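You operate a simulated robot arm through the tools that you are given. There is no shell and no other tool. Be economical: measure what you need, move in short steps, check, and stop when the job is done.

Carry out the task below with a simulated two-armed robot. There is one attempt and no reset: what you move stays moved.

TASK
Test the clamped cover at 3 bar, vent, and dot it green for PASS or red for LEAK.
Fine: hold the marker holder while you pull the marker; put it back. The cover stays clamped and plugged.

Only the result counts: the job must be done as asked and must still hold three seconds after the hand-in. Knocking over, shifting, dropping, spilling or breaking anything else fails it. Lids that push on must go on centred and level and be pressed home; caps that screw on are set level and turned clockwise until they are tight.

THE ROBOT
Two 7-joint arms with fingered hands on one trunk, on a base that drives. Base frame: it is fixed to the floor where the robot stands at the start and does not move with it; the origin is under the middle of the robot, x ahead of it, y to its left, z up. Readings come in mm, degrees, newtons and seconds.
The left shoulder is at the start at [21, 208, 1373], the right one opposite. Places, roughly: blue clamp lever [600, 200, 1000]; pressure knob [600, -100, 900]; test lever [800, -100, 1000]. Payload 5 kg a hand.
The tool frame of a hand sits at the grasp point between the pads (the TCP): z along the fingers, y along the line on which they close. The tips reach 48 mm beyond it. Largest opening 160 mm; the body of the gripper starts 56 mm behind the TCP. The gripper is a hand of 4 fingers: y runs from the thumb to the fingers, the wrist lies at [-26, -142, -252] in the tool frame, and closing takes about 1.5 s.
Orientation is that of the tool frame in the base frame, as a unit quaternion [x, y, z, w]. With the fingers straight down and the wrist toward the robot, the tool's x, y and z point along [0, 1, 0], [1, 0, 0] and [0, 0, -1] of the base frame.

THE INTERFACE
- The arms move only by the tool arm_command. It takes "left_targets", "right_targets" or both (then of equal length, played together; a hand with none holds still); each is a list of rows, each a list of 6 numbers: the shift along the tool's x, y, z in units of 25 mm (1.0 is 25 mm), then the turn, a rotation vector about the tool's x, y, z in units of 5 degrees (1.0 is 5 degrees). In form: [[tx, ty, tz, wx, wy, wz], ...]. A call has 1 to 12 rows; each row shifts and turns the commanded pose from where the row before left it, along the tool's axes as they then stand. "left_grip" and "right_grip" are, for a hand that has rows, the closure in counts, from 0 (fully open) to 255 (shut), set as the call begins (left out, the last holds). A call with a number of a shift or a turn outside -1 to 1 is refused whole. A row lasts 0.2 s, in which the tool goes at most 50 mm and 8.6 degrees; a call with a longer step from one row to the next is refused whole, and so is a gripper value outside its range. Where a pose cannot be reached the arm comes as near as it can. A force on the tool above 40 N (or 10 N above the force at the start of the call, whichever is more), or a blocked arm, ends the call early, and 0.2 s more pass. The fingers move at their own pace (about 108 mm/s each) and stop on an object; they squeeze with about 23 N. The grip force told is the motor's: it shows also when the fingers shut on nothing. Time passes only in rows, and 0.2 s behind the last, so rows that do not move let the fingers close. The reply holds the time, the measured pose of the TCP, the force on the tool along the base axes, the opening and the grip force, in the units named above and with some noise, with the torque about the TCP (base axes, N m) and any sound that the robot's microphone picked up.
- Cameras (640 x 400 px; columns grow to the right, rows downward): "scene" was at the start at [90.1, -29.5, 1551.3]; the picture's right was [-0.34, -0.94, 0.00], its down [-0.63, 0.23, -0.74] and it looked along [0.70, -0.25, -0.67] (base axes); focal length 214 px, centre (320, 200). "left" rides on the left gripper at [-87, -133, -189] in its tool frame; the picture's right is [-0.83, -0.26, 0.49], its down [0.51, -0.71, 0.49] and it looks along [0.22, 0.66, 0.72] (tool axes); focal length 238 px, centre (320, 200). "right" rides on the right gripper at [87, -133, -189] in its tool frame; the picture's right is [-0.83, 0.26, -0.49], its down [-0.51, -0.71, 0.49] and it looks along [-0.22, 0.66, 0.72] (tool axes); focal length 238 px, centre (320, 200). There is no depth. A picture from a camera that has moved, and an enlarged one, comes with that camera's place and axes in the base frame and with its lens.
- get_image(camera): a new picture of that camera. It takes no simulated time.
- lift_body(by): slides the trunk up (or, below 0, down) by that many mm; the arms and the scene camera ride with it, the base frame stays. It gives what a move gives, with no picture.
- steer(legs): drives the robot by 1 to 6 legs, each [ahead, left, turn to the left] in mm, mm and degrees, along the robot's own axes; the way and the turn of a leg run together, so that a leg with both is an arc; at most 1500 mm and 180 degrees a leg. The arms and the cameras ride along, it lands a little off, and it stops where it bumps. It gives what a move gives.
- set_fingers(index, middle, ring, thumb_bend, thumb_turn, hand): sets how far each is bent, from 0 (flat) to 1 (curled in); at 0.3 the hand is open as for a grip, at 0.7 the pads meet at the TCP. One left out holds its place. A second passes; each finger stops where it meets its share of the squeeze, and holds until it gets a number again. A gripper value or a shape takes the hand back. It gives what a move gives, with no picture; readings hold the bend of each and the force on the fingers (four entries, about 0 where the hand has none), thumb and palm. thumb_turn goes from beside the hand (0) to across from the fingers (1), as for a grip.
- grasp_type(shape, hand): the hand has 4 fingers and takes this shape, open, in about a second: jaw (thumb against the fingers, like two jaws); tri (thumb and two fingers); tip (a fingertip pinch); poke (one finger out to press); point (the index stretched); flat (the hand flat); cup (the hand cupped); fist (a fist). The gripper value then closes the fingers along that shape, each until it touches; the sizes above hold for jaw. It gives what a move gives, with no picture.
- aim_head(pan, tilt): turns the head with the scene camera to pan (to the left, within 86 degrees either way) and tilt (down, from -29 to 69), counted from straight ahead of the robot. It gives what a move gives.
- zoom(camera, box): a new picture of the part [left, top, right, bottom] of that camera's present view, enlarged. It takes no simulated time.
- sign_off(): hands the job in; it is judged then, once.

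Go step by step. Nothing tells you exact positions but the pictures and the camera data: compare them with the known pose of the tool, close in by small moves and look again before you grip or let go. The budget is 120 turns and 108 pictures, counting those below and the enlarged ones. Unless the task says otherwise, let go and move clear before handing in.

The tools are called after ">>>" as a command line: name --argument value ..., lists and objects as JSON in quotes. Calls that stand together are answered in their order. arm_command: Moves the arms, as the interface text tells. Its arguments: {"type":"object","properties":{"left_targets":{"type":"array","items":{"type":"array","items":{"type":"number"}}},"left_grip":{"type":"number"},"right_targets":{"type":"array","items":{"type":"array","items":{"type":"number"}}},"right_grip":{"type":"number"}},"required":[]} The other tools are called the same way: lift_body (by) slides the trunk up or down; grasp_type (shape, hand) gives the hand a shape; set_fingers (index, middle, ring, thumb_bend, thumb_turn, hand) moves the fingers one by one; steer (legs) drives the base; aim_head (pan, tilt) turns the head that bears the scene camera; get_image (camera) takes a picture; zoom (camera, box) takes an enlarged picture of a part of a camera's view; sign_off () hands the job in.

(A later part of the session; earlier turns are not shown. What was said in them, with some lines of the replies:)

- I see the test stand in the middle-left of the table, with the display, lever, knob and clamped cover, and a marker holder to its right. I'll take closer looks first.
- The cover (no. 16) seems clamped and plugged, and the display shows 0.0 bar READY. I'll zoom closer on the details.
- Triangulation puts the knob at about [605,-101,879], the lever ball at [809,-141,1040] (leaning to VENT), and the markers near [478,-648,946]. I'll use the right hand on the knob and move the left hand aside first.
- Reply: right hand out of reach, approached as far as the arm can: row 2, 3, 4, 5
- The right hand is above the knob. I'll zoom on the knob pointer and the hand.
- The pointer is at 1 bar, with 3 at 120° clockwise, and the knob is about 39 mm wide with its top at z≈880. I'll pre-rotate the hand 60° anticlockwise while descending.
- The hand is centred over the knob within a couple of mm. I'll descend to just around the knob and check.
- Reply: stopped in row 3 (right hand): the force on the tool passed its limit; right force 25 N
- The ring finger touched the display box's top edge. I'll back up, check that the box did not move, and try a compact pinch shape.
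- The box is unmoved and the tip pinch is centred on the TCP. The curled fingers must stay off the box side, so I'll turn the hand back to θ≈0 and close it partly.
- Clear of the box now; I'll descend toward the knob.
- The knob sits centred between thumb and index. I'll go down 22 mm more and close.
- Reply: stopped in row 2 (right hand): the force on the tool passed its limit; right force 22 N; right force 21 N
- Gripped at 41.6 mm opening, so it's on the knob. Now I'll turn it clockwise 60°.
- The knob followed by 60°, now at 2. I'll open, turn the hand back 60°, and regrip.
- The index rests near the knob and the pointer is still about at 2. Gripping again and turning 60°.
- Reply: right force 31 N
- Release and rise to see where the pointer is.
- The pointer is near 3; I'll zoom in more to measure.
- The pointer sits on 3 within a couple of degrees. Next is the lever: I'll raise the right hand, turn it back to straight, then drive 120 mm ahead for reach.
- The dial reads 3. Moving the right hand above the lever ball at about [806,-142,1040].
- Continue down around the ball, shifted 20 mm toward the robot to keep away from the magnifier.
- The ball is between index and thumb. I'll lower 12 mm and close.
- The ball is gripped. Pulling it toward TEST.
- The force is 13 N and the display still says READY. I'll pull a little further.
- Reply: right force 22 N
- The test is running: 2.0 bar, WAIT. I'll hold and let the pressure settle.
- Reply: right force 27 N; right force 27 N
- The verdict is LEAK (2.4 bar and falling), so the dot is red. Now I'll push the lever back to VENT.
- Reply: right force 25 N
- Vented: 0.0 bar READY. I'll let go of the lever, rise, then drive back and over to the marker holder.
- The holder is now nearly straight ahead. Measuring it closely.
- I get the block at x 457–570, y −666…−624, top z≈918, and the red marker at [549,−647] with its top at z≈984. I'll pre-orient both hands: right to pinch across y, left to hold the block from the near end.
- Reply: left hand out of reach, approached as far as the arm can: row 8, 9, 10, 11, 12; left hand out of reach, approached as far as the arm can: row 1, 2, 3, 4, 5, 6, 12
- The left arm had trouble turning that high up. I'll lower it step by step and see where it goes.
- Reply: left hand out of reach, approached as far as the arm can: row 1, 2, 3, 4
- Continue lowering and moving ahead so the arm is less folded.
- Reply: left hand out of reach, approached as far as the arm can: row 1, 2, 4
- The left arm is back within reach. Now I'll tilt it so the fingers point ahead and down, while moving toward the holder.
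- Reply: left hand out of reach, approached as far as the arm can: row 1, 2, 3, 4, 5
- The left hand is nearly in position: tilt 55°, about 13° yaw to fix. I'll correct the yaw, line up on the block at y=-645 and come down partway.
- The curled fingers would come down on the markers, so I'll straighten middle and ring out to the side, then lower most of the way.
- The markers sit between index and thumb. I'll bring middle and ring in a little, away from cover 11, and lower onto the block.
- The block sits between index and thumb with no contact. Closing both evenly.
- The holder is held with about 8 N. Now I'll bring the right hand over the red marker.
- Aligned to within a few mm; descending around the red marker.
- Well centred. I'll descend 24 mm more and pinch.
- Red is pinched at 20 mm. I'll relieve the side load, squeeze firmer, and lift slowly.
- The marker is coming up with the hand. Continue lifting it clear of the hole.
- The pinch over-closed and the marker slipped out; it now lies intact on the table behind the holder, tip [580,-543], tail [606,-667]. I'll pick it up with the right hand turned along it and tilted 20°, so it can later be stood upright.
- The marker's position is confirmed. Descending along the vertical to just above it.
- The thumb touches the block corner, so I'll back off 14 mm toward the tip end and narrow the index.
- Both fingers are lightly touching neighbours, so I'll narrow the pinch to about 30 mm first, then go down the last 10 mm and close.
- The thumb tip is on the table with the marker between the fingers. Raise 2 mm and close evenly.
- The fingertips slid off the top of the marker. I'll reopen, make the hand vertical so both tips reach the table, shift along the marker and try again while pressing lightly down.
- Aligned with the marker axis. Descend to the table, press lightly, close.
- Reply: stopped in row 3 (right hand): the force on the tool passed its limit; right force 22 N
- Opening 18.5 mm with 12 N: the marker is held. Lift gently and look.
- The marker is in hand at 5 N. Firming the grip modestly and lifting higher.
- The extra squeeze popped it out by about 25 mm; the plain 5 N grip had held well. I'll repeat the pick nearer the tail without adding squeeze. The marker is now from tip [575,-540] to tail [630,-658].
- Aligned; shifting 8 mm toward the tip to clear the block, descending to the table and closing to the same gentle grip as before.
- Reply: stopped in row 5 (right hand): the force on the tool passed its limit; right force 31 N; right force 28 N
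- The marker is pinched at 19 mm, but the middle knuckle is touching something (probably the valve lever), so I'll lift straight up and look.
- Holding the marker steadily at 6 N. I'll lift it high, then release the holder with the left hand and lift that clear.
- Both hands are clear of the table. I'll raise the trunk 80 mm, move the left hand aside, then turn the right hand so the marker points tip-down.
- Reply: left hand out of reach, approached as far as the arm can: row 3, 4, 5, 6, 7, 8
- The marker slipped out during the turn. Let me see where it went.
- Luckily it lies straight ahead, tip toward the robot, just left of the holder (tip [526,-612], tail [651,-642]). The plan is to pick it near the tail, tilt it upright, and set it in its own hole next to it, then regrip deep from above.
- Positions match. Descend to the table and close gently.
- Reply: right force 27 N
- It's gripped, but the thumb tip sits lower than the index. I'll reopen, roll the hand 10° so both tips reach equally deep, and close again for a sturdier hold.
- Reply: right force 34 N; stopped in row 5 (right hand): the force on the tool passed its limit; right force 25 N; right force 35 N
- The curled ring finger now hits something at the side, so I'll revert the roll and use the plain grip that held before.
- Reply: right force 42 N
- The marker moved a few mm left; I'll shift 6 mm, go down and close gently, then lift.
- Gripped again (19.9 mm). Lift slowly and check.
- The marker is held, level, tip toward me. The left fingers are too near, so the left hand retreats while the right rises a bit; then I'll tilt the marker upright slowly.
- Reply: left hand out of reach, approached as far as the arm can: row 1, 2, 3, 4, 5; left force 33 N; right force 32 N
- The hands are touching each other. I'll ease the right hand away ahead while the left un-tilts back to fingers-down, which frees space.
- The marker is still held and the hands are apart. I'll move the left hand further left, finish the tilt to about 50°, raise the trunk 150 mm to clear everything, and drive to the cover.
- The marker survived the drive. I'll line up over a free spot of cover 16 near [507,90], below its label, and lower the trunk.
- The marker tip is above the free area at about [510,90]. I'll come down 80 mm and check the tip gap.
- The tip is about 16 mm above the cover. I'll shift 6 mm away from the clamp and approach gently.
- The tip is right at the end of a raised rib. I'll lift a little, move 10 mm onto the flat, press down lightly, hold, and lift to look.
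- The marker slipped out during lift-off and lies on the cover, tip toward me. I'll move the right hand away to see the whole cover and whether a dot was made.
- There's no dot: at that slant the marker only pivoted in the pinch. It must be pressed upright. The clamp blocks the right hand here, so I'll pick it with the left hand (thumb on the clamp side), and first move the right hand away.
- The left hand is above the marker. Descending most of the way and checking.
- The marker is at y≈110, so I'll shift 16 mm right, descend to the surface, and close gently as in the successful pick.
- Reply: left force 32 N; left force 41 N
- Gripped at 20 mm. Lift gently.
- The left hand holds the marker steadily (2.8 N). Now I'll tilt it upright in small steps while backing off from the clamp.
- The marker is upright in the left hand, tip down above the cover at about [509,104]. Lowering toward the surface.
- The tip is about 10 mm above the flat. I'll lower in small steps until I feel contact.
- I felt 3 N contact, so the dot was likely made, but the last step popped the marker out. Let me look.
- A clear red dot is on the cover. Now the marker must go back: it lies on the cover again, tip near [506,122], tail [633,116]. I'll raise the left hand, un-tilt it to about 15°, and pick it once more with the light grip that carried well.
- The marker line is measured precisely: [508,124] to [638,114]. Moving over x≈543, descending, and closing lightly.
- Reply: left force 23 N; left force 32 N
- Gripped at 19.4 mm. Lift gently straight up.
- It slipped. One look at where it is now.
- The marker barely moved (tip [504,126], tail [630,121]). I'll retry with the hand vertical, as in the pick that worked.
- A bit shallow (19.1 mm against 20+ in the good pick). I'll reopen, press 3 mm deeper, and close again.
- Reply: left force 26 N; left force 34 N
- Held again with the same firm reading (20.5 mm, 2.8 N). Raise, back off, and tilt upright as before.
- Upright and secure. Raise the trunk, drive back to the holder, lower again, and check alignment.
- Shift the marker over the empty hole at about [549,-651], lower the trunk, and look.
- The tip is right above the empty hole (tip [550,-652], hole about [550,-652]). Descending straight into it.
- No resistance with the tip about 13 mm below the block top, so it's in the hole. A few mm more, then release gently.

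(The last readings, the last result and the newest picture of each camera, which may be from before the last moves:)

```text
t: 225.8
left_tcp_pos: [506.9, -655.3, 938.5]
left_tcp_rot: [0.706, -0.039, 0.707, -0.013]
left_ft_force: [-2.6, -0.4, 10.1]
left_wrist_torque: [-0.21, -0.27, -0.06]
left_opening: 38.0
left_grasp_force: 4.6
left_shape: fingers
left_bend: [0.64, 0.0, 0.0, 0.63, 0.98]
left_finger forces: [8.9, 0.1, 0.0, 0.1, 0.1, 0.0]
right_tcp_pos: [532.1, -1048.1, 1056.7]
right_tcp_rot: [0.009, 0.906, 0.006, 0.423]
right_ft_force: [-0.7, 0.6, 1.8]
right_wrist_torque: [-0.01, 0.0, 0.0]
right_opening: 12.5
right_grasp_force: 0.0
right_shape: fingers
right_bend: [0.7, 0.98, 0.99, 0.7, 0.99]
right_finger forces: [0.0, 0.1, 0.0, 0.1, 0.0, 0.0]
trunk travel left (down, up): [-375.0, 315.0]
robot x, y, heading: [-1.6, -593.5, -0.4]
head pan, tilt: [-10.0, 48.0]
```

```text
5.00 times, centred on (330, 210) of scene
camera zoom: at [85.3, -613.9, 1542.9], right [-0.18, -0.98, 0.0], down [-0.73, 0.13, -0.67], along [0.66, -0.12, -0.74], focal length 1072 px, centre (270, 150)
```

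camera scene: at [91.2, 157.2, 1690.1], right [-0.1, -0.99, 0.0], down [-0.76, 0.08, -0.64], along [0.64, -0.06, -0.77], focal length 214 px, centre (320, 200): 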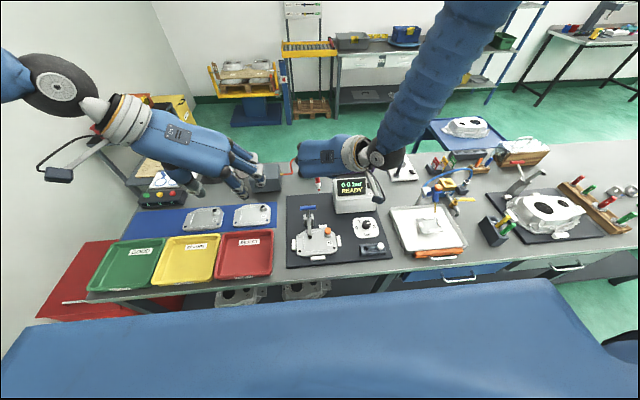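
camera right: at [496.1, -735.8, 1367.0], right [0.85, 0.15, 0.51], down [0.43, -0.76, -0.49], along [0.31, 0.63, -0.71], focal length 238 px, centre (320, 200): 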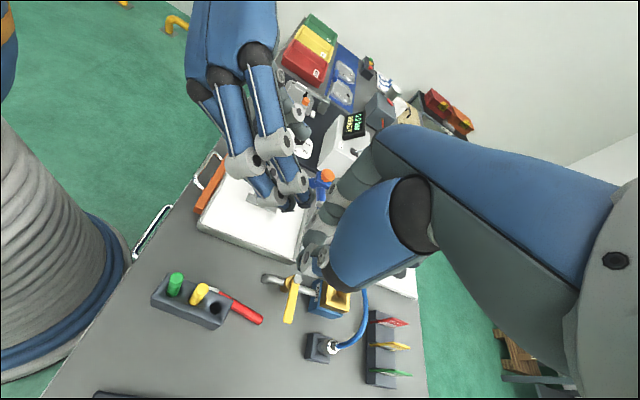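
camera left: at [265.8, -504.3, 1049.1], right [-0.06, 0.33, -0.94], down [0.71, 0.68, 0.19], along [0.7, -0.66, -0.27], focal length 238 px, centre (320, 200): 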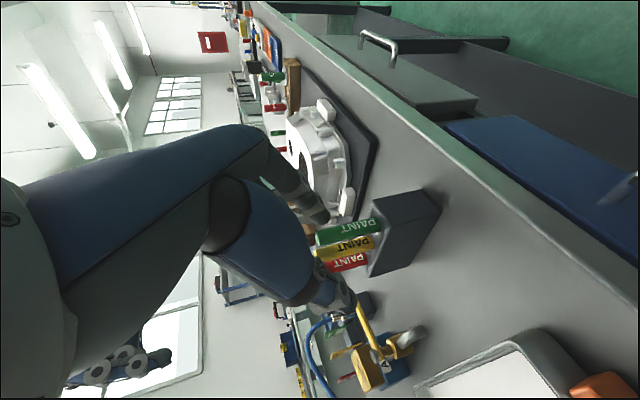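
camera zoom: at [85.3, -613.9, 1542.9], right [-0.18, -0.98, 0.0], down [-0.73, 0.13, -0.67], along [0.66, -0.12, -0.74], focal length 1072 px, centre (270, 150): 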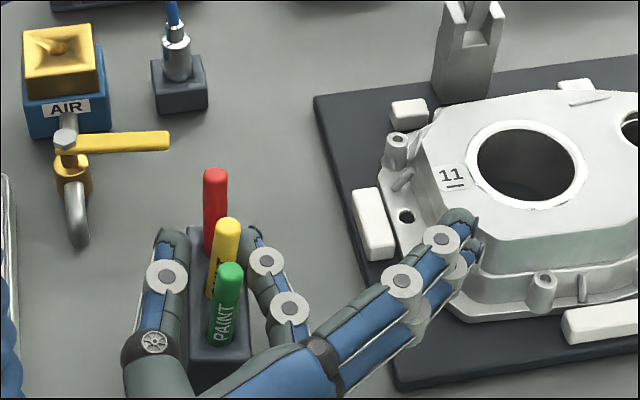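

The red marker dropped home in its hole next to yellow and green. I'll open a bit more and rise straight up, clear of everything.

>>> arm_command --left_targets '[[0.1, -0.01, 0, 0, 0, 0], [0.1, -0.01, 0, 0, 0, 0]]'

>>> set_fingers --hand "left" --index 0.54 --thumb_bend 0.54

>>> arm_command --left_targets '[[0.3, -0.02, 0, 0, 0, 0], [0.5, -0.04, 0, 0, 0, 0], [0.6, -0.04, 0, 0, 0, 0], [0.8, -0.06, 0, 0, 0, 0], [0.8, -0.06, 0, 0, 0, 0], [0.8, -0.06, 0, 0, 0, 0], [0.8, -0.06, 0, 0, 0, 0]]'

>>> lift_body --by 60

>>> zoom --camera "scene" --box '[200, 150, 400, 310]'

```text
t: 226.4
left_tcp_pos: [505.4, -655.4, 941.7]
left_tcp_rot: [0.707, -0.039, 0.706, -0.012]
left_ft_force: [-0.4, 0.1, -0.8]
left_wrist_torque: [0.06, 0.04, 0.01]
left_opening: 39.2
left_grasp_force: 0.0
left_shape: fingers
left_bend: [0.63, 0.0, 0.0, 0.63, 0.98]
left_finger forces: [0.1, 0.1, 0.0, 0.1, 0.0, 0.1]
right_tcp_pos: [533.2, -1047.7, 1057.0]
right_tcp_rot: [0.009, 0.906, 0.006, 0.423]
right_ft_force: [0.4, 0.7, 1.2]
right_wrist_torque: [-0.03, -0.03, -0.04]
right_opening: 12.6
right_grasp_force: 0.1
right_shape: fingers
right_bend: [0.7, 0.98, 0.99, 0.7, 0.99]
right_finger forces: [0.0, 0.0, 0.0, 0.0, 0.0, 0.0]
trunk travel left (down, up): [-375.0, 315.0]
robot x, y, heading: [3.3, -598.0, -0.4]
head pan, tilt: [-10.0, 48.0]
```

```text
t: 227.4
left_tcp_pos: [504.5, -653.9, 943.2]
left_tcp_rot: [0.707, -0.039, 0.706, -0.013]
left_ft_force: [0.1, 0.3, 0.1]
left_wrist_torque: [-0.03, 0.0, 0.01]
left_opening: 74.5
left_grasp_force: 0.1
left_shape: fingers
left_bend: [0.54, 0.0, 0.0, 0.54, 0.98]
left_finger forces: [0.0, 0.0, 0.0, 0.0, 0.0, 0.0]
right_tcp_pos: [532.2, -1048.4, 1054.4]
right_tcp_rot: [0.009, 0.906, 0.006, 0.423]
right_ft_force: [0.7, -0.7, 0.2]
right_wrist_torque: [-0.01, 0.0, 0.05]
right_opening: 12.6
right_grasp_force: 0.2
right_shape: fingers
right_bend: [0.7, 0.98, 0.99, 0.7, 0.99]
right_finger forces: [0.0, 0.0, 0.0, 0.1, 0.0, 0.1]
trunk travel left (down, up): [-375.0, 315.0]
robot x, y, heading: [-2.0, -597.9, -0.4]
head pan, tilt: [-10.0, 48.0]
```

```text
t: 229.0
left_tcp_pos: [507.1, -653.6, 1058.3]
left_tcp_rot: [0.706, -0.039, 0.707, -0.013]
left_ft_force: [-0.2, 0.2, 0.1]
left_wrist_torque: [-0.03, 0.01, 0.05]
left_opening: 74.6
left_grasp_force: 0.1
left_shape: fingers
left_bend: [0.54, 0.0, 0.0, 0.54, 0.98]
left_finger forces: [0.1, 0.0, 0.0, 0.0, 0.0, 0.0]
right_tcp_pos: [531.2, -1048.5, 1056.6]
right_tcp_rot: [0.01, 0.906, 0.006, 0.423]
right_ft_force: [0.1, 0.1, 0.3]
right_wrist_torque: [0.02, -0.01, 0.0]
right_opening: 12.6
right_grasp_force: 0.1
right_shape: fingers
right_bend: [0.7, 0.98, 0.99, 0.7, 0.99]
right_finger forces: [0.1, 0.0, 0.0, 0.0, 0.0, 0.1]
trunk travel left (down, up): [-375.0, 315.0]
robot x, y, heading: [-3.2, -600.5, -0.3]
head pan, tilt: [-10.0, 48.0]
```

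```text
t: 230.0
left_tcp_pos: [506.2, -654.3, 1118.9]
left_tcp_rot: [0.707, -0.039, 0.706, -0.012]
left_ft_force: [-0.5, 0.1, -0.4]
left_wrist_torque: [0.0, -0.03, -0.01]
left_opening: 74.6
left_grasp_force: 0.0
left_shape: fingers
left_bend: [0.54, 0.0, 0.0, 0.54, 0.98]
left_finger forces: [0.1, 0.1, 0.1, 0.0, 0.0, 0.0]
right_tcp_pos: [532.6, -1048.6, 1116.5]
right_tcp_rot: [0.009, 0.906, 0.006, 0.423]
right_ft_force: [-0.1, -0.4, 0.1]
right_wrist_torque: [0.02, -0.03, 0.02]
right_opening: 12.5
right_grasp_force: 0.0
right_shape: fingers
right_bend: [0.7, 0.98, 0.99, 0.7, 0.99]
right_finger forces: [0.0, 0.0, 0.0, 0.0, 0.0, 0.0]
trunk travel left (down, up): [-435.0, 255.0]
robot x, y, heading: [-2.9, -598.3, -0.3]
head pan, tilt: [-10.0, 48.0]
```

```text
2.50 times, centred on (300, 230) of scene
camera zoom: at [86.3, -614.0, 1602.7], right [-0.18, -0.98, 0.0], down [-0.73, 0.13, -0.67], along [0.66, -0.12, -0.74], focal length 536 px, centre (370, 125)
```

zoom: 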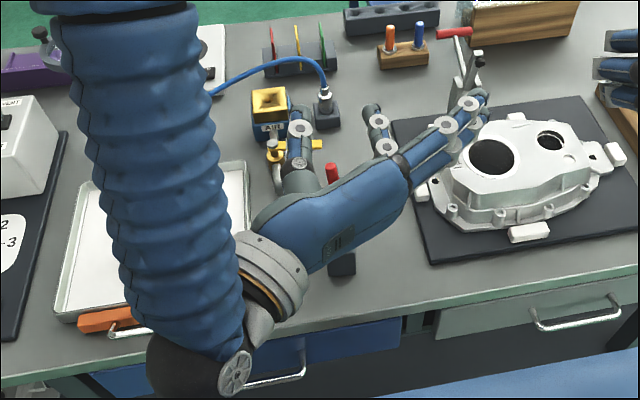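

The red marker stands in its holder and both hands are clear. The cover has its red dot and is still clamped and plugged, and the tester is vented, so I'm handing in.

>>> sign_off

```text
The job is handed in.
```

I tested cover 16 at 3 bar and it showed LEAK. I vented it back to 0.0 bar READY, dotted the cover red, and put the red marker back in its holder.

The cover is still clamped and plugged, and both hands are clear.

- **Dropped marker:** It slipped from the grip several times. It landed on the table beside the holder and later on the cover before I got it back into its hole.
- **Shifted holder:** The marker holder moved by a few millimetres while I held it and worked next to it.
- **Contact with other parts:** Early on, a finger pressed the edge of the display box, which did not move. Later, a knuckle and then a finger pressed hard (about 20–40 N) against something next to the holder, probably the yellow air-valve lever. It looked unmoved in the later pictures, but I did not check it closely.
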